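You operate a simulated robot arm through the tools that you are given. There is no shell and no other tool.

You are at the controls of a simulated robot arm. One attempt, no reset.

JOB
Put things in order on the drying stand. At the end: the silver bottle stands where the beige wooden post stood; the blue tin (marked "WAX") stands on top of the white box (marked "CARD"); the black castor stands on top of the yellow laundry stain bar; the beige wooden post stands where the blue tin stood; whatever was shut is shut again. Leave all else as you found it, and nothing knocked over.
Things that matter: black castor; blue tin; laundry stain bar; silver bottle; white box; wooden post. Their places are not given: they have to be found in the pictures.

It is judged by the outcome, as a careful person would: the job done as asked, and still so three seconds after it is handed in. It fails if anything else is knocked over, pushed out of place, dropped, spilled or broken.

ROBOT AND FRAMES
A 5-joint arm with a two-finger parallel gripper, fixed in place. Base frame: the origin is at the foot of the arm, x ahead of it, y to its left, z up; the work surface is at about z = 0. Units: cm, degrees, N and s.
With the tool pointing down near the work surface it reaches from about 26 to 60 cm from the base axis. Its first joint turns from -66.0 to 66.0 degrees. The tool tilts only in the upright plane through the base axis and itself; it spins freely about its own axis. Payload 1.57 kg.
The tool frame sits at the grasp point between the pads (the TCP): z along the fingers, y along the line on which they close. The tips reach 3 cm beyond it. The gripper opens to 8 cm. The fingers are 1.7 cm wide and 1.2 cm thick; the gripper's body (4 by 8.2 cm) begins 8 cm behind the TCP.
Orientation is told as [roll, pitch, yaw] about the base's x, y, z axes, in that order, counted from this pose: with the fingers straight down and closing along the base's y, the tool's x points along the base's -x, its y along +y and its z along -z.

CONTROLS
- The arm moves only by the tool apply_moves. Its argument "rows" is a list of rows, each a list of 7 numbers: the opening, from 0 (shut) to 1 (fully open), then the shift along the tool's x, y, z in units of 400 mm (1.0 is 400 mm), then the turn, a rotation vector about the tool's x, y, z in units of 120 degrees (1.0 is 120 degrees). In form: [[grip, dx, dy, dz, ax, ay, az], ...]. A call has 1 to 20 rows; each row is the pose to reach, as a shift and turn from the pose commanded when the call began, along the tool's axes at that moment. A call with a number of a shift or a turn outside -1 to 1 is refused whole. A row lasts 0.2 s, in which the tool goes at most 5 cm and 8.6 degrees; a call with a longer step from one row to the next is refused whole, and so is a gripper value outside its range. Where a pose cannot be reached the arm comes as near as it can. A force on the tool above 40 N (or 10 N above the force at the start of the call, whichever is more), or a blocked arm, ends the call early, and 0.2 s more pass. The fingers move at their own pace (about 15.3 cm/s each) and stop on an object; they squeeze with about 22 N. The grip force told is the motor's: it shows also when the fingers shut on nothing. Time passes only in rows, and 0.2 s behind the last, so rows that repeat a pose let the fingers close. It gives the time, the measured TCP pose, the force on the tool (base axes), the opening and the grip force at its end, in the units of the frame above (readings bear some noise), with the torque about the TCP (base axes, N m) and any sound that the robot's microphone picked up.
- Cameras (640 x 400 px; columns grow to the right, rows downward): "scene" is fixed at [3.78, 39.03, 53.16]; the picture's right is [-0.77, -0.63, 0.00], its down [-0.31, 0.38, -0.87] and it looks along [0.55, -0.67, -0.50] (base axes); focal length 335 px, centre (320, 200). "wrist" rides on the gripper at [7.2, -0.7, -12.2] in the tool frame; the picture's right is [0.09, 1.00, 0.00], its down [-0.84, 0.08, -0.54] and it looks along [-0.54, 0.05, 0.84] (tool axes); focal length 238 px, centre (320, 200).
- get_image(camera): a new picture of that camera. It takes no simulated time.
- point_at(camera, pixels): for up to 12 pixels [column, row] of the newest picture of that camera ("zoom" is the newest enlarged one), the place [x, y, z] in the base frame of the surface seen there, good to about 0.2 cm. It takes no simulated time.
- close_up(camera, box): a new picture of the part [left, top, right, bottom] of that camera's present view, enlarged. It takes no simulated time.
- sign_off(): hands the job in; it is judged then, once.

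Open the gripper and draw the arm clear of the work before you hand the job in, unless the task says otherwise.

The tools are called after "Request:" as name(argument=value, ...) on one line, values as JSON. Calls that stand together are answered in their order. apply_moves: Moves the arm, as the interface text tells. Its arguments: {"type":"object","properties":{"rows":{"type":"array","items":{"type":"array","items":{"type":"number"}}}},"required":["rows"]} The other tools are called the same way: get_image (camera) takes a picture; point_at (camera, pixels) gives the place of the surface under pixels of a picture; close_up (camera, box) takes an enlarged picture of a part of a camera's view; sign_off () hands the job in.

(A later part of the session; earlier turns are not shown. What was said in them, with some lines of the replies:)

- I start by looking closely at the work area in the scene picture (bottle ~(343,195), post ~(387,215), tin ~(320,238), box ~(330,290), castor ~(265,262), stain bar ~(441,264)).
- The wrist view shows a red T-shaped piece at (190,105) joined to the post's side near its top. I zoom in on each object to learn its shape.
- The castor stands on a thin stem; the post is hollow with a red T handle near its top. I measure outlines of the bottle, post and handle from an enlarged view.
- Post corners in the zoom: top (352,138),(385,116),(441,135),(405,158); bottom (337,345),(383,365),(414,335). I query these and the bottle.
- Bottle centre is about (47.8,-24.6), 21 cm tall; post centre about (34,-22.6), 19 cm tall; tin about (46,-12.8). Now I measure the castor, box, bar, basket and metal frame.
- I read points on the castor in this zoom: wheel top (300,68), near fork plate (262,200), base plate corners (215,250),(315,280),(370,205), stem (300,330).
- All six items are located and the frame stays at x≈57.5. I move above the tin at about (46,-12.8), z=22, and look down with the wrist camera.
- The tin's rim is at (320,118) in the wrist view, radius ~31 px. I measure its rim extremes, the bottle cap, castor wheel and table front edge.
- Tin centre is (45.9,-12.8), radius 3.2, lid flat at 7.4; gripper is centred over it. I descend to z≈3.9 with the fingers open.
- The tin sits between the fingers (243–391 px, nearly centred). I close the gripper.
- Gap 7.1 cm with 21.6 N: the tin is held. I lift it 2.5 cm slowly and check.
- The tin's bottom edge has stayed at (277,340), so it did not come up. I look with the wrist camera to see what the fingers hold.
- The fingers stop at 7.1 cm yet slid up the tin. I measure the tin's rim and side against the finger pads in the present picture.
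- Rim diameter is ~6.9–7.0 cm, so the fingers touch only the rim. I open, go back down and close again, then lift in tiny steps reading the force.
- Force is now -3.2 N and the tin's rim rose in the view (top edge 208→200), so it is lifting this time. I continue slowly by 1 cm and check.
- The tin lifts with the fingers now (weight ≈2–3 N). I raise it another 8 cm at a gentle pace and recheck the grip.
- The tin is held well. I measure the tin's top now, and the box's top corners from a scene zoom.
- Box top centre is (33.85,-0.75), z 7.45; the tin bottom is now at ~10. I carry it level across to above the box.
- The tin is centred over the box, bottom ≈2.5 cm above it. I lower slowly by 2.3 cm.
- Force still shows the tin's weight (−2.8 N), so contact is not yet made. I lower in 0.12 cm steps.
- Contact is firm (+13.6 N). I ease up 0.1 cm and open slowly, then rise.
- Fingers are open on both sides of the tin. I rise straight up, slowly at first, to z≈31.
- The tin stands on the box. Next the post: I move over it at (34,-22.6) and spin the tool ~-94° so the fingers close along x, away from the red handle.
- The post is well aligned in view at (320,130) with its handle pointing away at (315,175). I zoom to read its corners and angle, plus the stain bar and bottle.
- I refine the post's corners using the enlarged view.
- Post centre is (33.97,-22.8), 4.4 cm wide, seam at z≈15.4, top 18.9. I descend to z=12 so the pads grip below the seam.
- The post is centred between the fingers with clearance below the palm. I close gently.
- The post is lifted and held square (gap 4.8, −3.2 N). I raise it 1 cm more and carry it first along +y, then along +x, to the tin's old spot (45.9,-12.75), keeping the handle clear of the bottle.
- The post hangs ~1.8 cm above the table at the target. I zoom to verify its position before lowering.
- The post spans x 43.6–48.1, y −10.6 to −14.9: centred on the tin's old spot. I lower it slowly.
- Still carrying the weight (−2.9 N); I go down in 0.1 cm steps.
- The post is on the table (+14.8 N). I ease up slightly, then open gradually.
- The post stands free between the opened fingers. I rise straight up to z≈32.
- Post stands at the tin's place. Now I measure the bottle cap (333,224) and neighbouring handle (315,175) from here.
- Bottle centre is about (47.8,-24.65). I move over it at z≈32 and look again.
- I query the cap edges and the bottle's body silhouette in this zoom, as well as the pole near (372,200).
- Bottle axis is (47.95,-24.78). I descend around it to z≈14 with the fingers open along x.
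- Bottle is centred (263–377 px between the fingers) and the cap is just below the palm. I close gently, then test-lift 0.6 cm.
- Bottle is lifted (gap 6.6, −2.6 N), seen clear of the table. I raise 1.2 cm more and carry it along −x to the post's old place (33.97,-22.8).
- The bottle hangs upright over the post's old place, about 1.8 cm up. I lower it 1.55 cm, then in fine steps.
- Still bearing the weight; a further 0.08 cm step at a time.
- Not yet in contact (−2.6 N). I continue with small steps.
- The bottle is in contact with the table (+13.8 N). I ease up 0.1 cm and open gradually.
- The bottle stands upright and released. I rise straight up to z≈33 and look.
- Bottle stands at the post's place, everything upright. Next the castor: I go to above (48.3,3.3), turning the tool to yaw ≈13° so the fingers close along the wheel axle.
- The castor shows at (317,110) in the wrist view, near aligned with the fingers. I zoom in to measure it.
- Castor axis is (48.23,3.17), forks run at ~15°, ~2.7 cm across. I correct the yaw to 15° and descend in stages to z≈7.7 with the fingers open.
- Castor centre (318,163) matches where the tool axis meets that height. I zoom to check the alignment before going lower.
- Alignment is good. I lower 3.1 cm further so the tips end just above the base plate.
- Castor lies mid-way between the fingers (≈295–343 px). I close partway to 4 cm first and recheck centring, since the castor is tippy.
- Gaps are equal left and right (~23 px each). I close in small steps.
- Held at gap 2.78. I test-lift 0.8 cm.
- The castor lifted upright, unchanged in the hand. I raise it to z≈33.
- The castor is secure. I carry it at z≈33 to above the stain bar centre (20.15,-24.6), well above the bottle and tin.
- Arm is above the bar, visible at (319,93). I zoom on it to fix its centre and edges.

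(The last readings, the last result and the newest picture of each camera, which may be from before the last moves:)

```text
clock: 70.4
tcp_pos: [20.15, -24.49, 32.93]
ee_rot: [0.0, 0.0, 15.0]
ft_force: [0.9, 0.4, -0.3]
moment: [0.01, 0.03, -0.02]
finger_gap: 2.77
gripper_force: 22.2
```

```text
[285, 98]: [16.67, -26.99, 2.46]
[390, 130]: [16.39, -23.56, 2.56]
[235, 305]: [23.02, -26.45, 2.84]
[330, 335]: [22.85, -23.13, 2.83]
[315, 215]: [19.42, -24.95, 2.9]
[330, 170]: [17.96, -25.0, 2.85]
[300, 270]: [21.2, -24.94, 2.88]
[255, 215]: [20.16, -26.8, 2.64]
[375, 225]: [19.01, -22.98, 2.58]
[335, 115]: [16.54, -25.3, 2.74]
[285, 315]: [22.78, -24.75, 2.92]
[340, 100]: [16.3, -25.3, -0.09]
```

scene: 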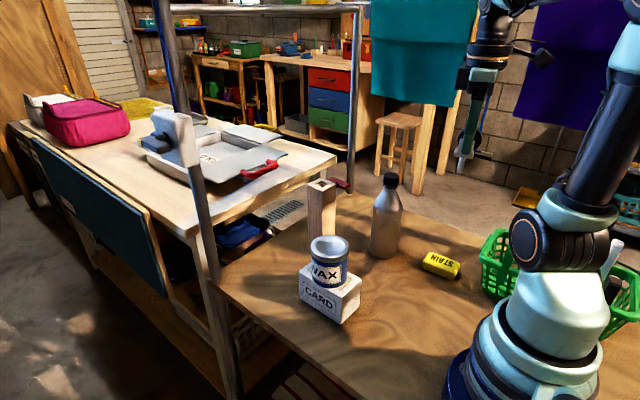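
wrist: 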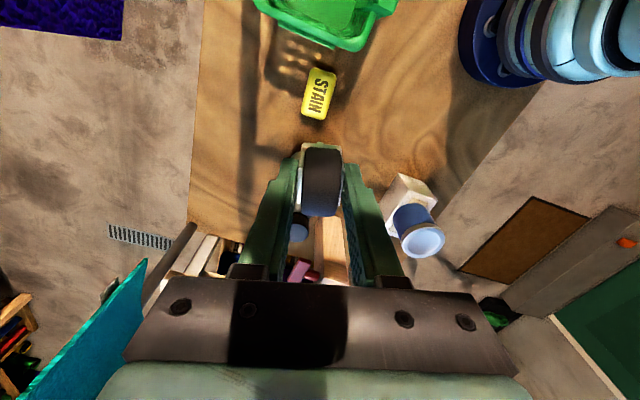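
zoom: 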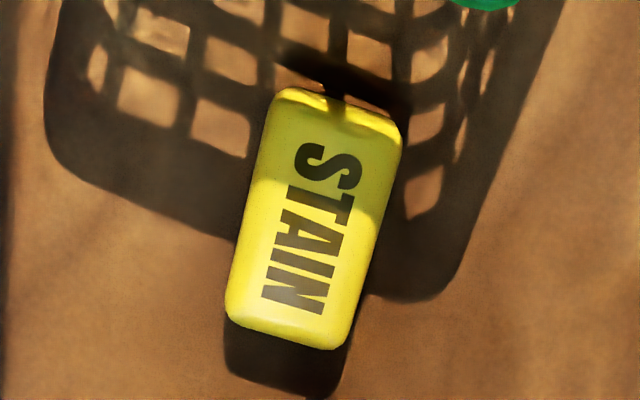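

Bar centre is about (20.0,-24.8), top z 2.88. I shift slightly and descend to z≈12.3 so the stem hangs ~1.7 cm above it.

Request:
apply_moves(rows=[[0, 0.003, -0.003, 0.02, 0, 0, 0], [0, 0.005, -0.005, 0.06, 0, 0, 0], [0, 0.005, -0.005, 0.11, 0, 0, 0], [0, 0.005, -0.005, 0.16, 0, 0, 0], [0, 0.005, -0.005, 0.21, 0, 0, 0], [0, 0.005, -0.005, 0.26, 0, 0, 0], [0, 0.005, -0.005, 0.31, 0, 0, 0], [0, 0.005, -0.005, 0.36, 0, 0, 0], [0, 0.005, -0.005, 0.405, 0, 0, 0], [0, 0.005, -0.005, 0.445, 0, 0, 0], [0, 0.005, -0.005, 0.48, 0, 0, 0], [0, 0.005, -0.005, 0.505, 0, 0, 0], [0, 0.005, -0.005, 0.516, 0, 0, 0], [0, 0.005, -0.005, 0.516, 0, 0, 0]])

Request:
close_up(camera="scene", box=[390, 190, 490, 300])

Request:
get_image(camera="wrist")

Request:
get_image(camera="scene")

```text
clock: 73.4
tcp_pos: [20.02, -24.96, 12.33]
ee_rot: [0.1, 0.0, 15.0]
ft_force: [0.6, 0.0, -1.8]
moment: [-0.01, 0.02, -0.03]
finger_gap: 2.76
gripper_force: 22.3
```

```text
3.64 times, centred on (440, 245) of scene
```

zoom: 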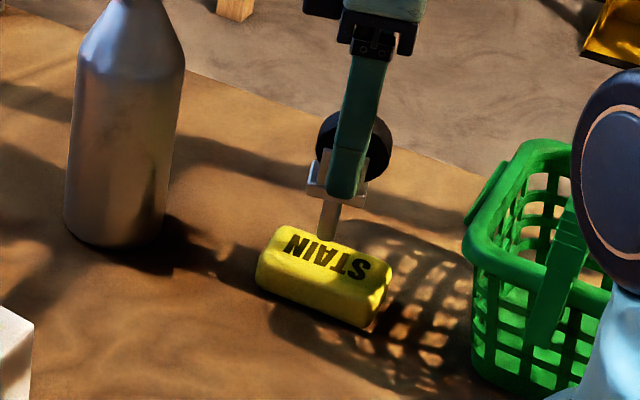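

```text
taken
```

wrist: 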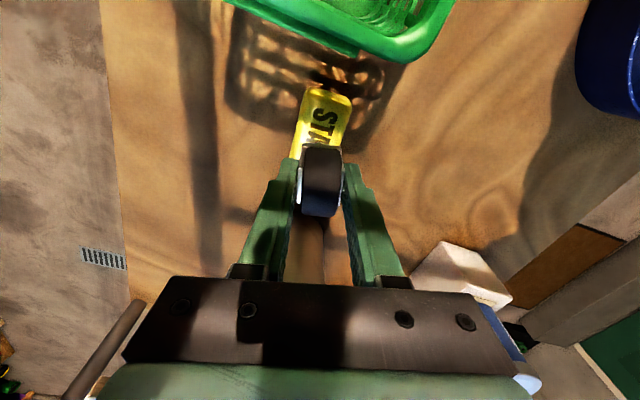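

```text
taken
```

scene: 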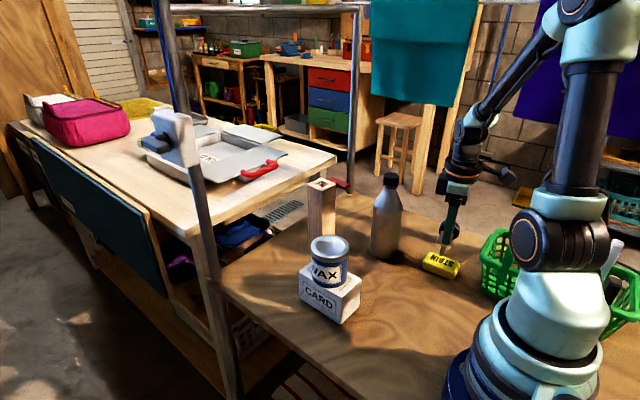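

The stem hangs above the bar, bottom at (327,235) in the zoom. I read the stem position against the bar's top edges.

Request:
point_at(camera="zoom", pixels=[[328, 232], [330, 205], [321, 225], [336, 225], [262, 250], [285, 228], [388, 265], [370, 300], [318, 250], [340, 265]])

```text
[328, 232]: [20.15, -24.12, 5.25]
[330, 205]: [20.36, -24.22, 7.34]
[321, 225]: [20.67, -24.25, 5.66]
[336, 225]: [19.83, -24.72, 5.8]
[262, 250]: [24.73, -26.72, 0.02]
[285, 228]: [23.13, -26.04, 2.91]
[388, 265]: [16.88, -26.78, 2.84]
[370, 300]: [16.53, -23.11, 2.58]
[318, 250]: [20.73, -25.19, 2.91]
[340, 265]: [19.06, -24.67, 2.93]
```

Stem axis is ~(20.3,-24.6), slightly off the bar's centre (20,-24.85). I nudge by (-0.25,-0.2) and lower 1.4 cm.

Request:
apply_moves(rows=[[0, 0.004, -0.002, 0.005, 0, 0, 0], [0, 0.007, -0.003, 0.013, 0, 0, 0], [0, 0.007, -0.003, 0.021, 0, 0, 0], [0, 0.007, -0.003, 0.029, 0, 0, 0], [0, 0.007, -0.003, 0.035, 0, 0, 0], [0, 0.007, -0.003, 0.035, 0, 0, 0]])

Request:
close_up(camera="scene", box=[410, 210, 480, 290])

```text
clock: 74.8
tcp_pos: [19.86, -25.14, 10.86]
ee_rot: [0.0, 0.0, 15.0]
ft_force: [0.2, 1.0, -1.4]
moment: [-0.01, 0.02, 0.01]
finger_gap: 2.74
gripper_force: 22.0
```

```text
5.00 times, centred on (445, 250) of scene
```

zoom: 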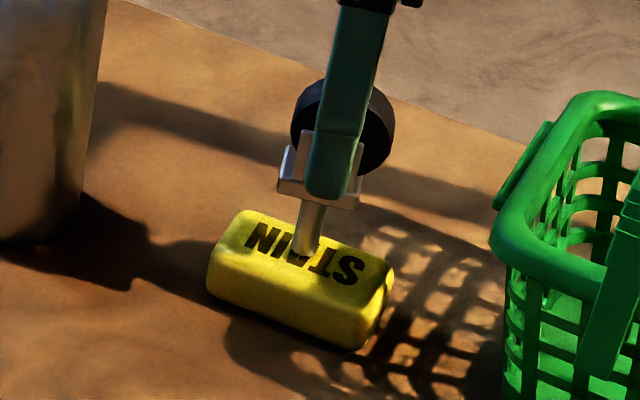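

The stem bottom is just above the bar's middle. I lower in 0.08–0.1 cm steps watching the force.

Request:
apply_moves(rows=[[0, 0, 0, 0.0025, 0, 0, 0]])

Request:
apply_moves(rows=[[0, 0, 0, 0.002, 0, 0, 0]])

```text
clock: 75.2
tcp_pos: [19.93, -25.01, 10.67]
ee_rot: [0.0, 0.0, 15.0]
ft_force: [-0.6, 0.8, -1.7]
moment: [0.01, 0.02, 0.01]
finger_gap: 2.75
gripper_force: 21.8
```

```text
clock: 75.6
tcp_pos: [19.76, -25.06, 10.7]
ee_rot: [0.1, -0.1, 15.0]
ft_force: [0.6, -0.2, -1.7]
moment: [0.02, -0.01, -0.01]
finger_gap: 2.76
gripper_force: 22.5
```

Still free (−1.7 N); two more small steps.

Request:
apply_moves(rows=[[0, 0, 0, 0.002, 0, 0, 0]])

Request:
apply_moves(rows=[[0, 0, 0, 0.0015, 0, 0, 0]])

```text
clock: 76.0
tcp_pos: [19.87, -25.15, 10.81]
ee_rot: [0.0, 0.0, 14.9]
ft_force: [-1.0, -0.9, 2.2]
moment: [-0.05, 0.09, -0.03]
finger_gap: 2.76
gripper_force: 22.5
```

```text
clock: 76.4
tcp_pos: [19.85, -25.04, 10.59]
ee_rot: [-0.2, 0.0, 14.8]
ft_force: [-3.5, -0.3, 12.9]
moment: [0.01, 0.29, -0.02]
finger_gap: 2.73
gripper_force: 22.0
```

Contact made (+12.9 N). I ease up 0.06 cm to take off the preload and check.

Request:
apply_moves(rows=[[0, 0, 0, -0.0015, 0, 0, 0], [0, 0, 0, -0.0015, 0, 0, 0]])

Request:
close_up(camera="scene", box=[410, 210, 480, 290])

Request:
close_up(camera="wrist", box=[230, 80, 410, 230])

```text
clock: 77.0
tcp_pos: [19.89, -24.97, 10.67]
ee_rot: [-0.1, 0.0, 14.9]
ft_force: [-1.8, 1.8, 13.3]
moment: [0.18, 0.11, 0.03]
finger_gap: 2.76
gripper_force: 22.3
```

```text
5.00 times, centred on (445, 250) of scene
```

zoom: 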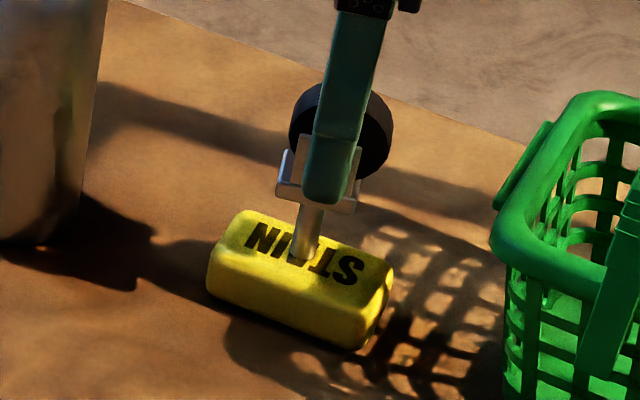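

```text
2.67 times, centred on (320, 155) of wrist
```

zoom: 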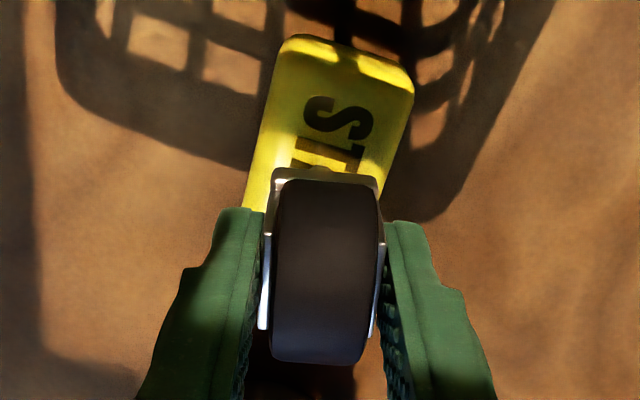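

Force is still +13 N; I raise another 0.04 cm and read again.

Request:
apply_moves(rows=[[0, 0, 0, -0.001, 0, 0, 0], [0, 0, 0, -0.001, 0, 0, 0]])

```text
clock: 77.6
tcp_pos: [19.94, -25.03, 10.74]
ee_rot: [0.0, 0.0, 15.1]
ft_force: [-0.3, 0.3, -0.7]
moment: [-0.02, -0.06, 0.0]
finger_gap: 2.78
gripper_force: 21.9
```

Force is now about zero: the castor just rests on the bar. I open very gradually.

Request:
apply_moves(rows=[[0.35, 0, 0, 0, 0, 0, 0], [0.36, 0, 0, 0, 0, 0, 0], [0.37, 0, 0, 0, 0, 0, 0], [0.39, 0, 0, 0, 0, 0, 0], [0.42, 0, 0, 0, 0, 0, 0], [0.42, 0, 0, 0, 0, 0, 0]])

Request:
close_up(camera="wrist", box=[230, 80, 410, 230])

Request:
close_up(camera="scene", box=[410, 210, 480, 290])

```text
clock: 79.0
tcp_pos: [19.83, -24.96, 10.81]
ee_rot: [0.0, 0.0, 15.0]
ft_force: [0.3, -0.1, -0.1]
moment: [-0.01, 0.0, 0.0]
finger_gap: 3.35
gripper_force: 0.1
```

```text
2.67 times, centred on (320, 155) of wrist
```

zoom: 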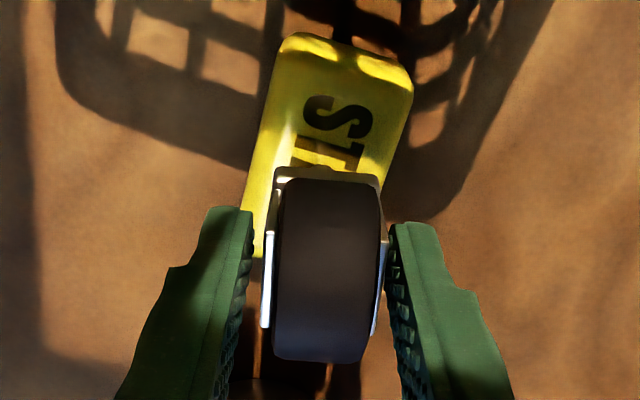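

```text
5.00 times, centred on (445, 250) of scene
```

zoom: 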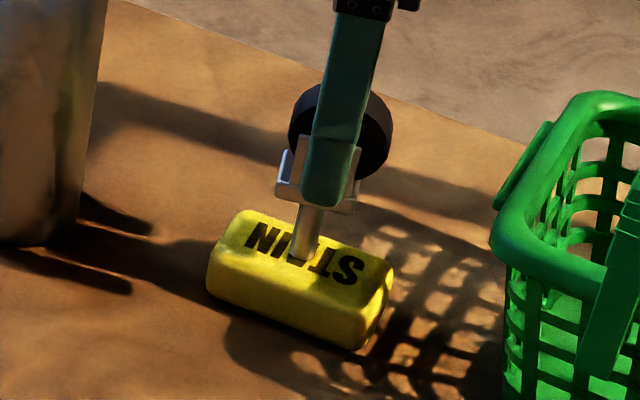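

The fingers are at 3.35 cm and the castor appears to stand on its own. I open further to 4.6 cm slowly and compare.

Request:
apply_moves(rows=[[0.44, 0, 0, 0, 0, 0, 0], [0.46, 0, 0, 0, 0, 0, 0], [0.5, 0, 0, 0, 0, 0, 0], [0.54, 0, 0, 0, 0, 0, 0], [0.58, 0, 0, 0, 0, 0, 0]])

Request:
close_up(camera="wrist", box=[230, 80, 410, 230])

Request:
close_up(camera="scene", box=[410, 210, 480, 290])

```text
clock: 80.2
tcp_pos: [19.87, -25.0, 10.74]
ee_rot: [0.0, 0.0, 15.1]
ft_force: [0.9, -0.3, 0.3]
moment: [0.03, -0.03, 0.02]
finger_gap: 4.64
gripper_force: 0.1
```

```text
2.67 times, centred on (320, 155) of wrist
```

zoom: 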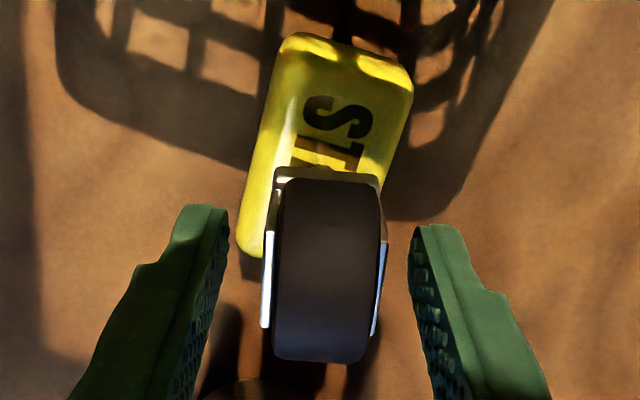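

```text
5.00 times, centred on (445, 250) of scene
```

zoom: 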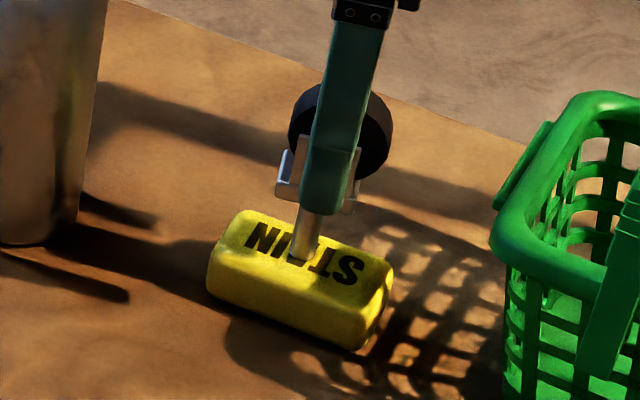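

The castor stands on its own with clear gaps on both sides. I rise straight up, slowly first.

Request:
apply_moves(rows=[[0.65, 0, 0, -0.005, 0, 0, 0], [0.75, 0, 0, -0.015, 0, 0, 0], [0.75, 0, 0, -0.03, 0, 0, 0], [0.75, 0, 0, -0.05, 0, 0, 0], [0.75, 0, 0, -0.08, 0, 0, 0], [0.75, 0, 0, -0.12, 0, 0, 0], [0.75, 0, 0, -0.17, 0, 0, 0], [0.75, 0, 0, -0.23, 0, 0, 0], [0.75, 0, 0, -0.3, 0, 0, 0], [0.75, 0, 0, -0.37, 0, 0, 0], [0.75, 0, 0, -0.44, 0, 0, 0], [0.75, 0, 0, -0.51, 0, 0, 0], [0.75, 0, 0, -0.56, 0, 0, 0]])

Request:
get_image(camera="scene")

Request:
get_image(camera="wrist")

```text
clock: 83.0
tcp_pos: [19.77, -25.27, 32.87]
ee_rot: [0.0, 0.0, 15.0]
ft_force: [-0.5, 0.2, 0.5]
moment: [-0.02, -0.02, 0.0]
finger_gap: 6.02
gripper_force: 0.1
```

```text
taken
```

scene: 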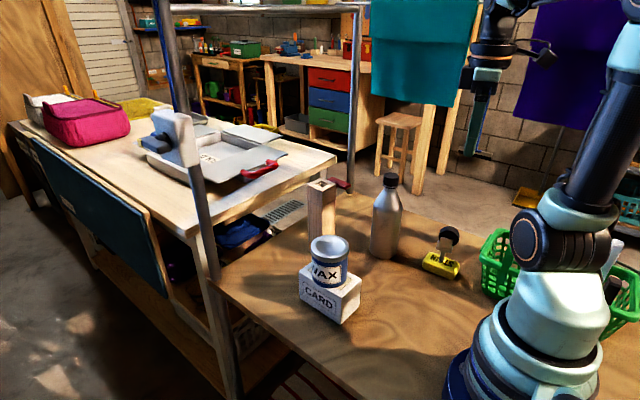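

```text
taken
```

wrist: 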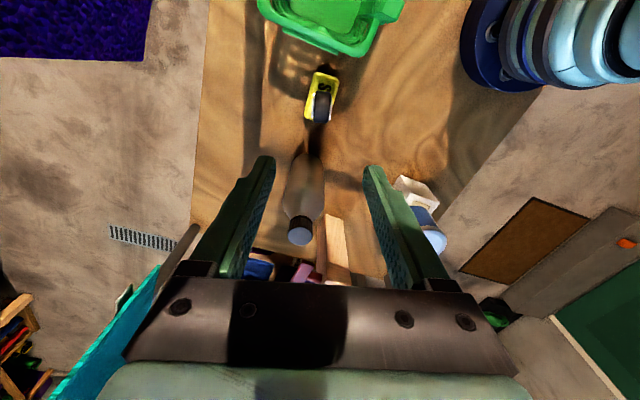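

Everything stands: castor on bar (448,250), bottle (386,215), post (320,205), tin on box (330,265). I zoom in and check positions once more.

Request:
close_up(camera="scene", box=[260, 150, 480, 340])

Request:
point_at(camera="scene", pixels=[[390, 178], [385, 250], [375, 250], [397, 245], [321, 184], [329, 246], [448, 232], [444, 258], [441, 270], [330, 290], [343, 297], [304, 270]])

Request:
point_at(camera="wrist", pixels=[[300, 236], [322, 105], [327, 85], [312, 110], [302, 222]])

```text
2.11 times, centred on (370, 245) of scene
```

zoom: 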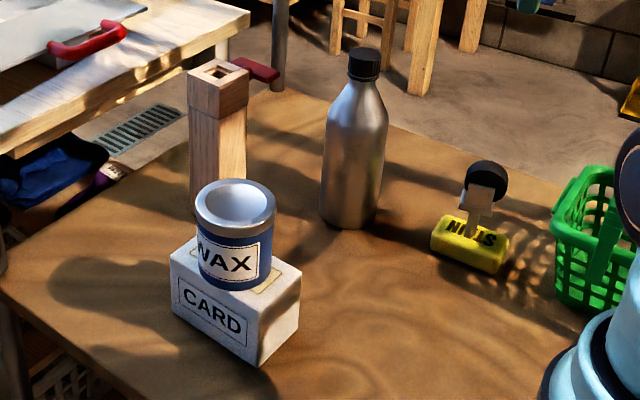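

```text
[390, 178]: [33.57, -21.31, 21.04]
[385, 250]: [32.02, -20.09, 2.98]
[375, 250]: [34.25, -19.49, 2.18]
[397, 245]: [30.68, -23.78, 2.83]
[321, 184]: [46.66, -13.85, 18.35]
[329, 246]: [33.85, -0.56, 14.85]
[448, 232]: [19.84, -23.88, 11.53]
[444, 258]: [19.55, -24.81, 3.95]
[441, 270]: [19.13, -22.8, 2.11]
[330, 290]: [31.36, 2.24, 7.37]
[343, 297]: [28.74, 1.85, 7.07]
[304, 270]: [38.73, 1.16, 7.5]
```

```text
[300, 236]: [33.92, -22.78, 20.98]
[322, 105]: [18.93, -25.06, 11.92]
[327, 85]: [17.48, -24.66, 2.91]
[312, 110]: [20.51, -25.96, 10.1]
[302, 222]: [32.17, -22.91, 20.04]
```

All positions match: bottle cap at (33.9,-22.8), tin top 14.85 over the box centre, castor on the bar. I draw the arm clear toward its starting pose with the gripper open.

Request:
apply_moves(rows=[[0.9, -0.03, 0.016, -0.05, 0, 0, 0], [1, -0.1, 0.053, -0.1, 0, 0, 0], [1, -0.17, 0.09, -0.1, 0, 0, 0], [1, -0.25, 0.132, -0.1, 0, 0, 0], [1, -0.32, 0.169, -0.1, 0, 0, 0], [1, -0.37, 0.195, -0.1, 0, 0, 0], [1, -0.39, 0.2055, -0.1, 0, 0, 0], [1, -0.39, 0.2055, -0.1, 0, 0, 0], [1, -0.39, 0.2055, -0.1, 0, 0, 0], [1, -0.39, 0.2055, -0.1, 0, 0, 0]])

Request:
get_image(camera="scene")

Request:
get_image(camera="wrist")

```text
clock: 85.2
tcp_pos: [32.66, -12.98, 37.15]
ee_rot: [0.0, 0.0, 15.0]
ft_force: [-0.4, -0.2, 0.8]
moment: [0.02, 0.01, 0.02]
finger_gap: 8.0
gripper_force: 0.0
```

```text
taken
```

scene: 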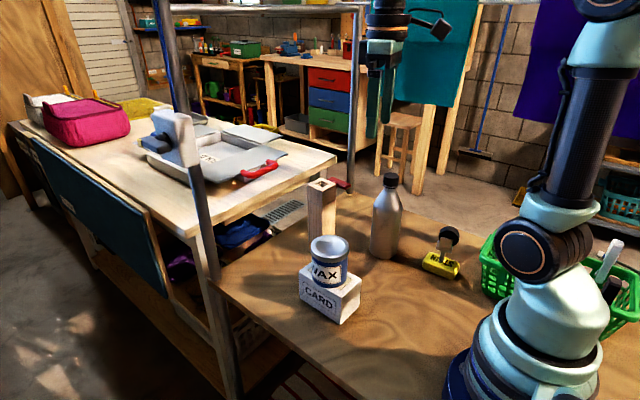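

```text
taken
```

wrist: 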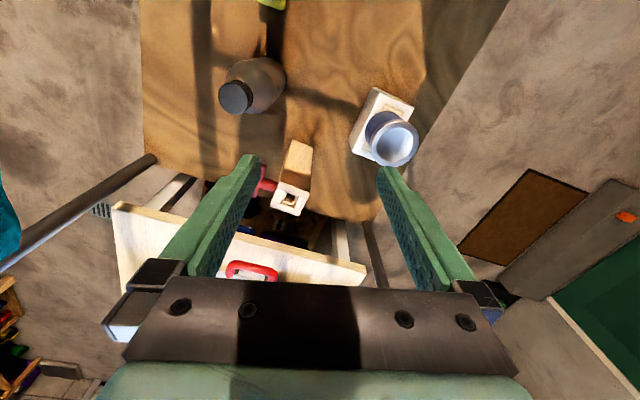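

The arm is clear with the gripper open. All four placements stand steady: post (320,205), bottle (386,215), castor on bar (446,250) and tin on box (330,270). Nothing else has moved, so I hand the job in.

Request:
sign_off()

```text
The job is handed in.
```

The job is handed in, and all four placements were standing steady in the last pictures before sign-off.

- **Silver bottle:** it stands where the wooden post stood. Its cap measured at (33.9, -22.8), against about (34.0, -22.8) for the post's old centre.
- **Blue tin:** it stands on top of the white box, close to the box's centre. My first lift slipped on the rim without moving the tin. The second grip held.
- **Wooden post:** it stands where the tin stood, turned the same way as before, with its red handle still pointing towards -y.
- **Black castor:** it stands upright on its stem near the middle of the stain bar. It is balanced on a thin stem, so it is the least stable of the four.

I opened nothing that had been shut, so nothing needed shutting again. The bottle's cap and the tin's lid stayed on. I saw nothing else knocked over or moved. The arm ended clear of the work with the gripper open.
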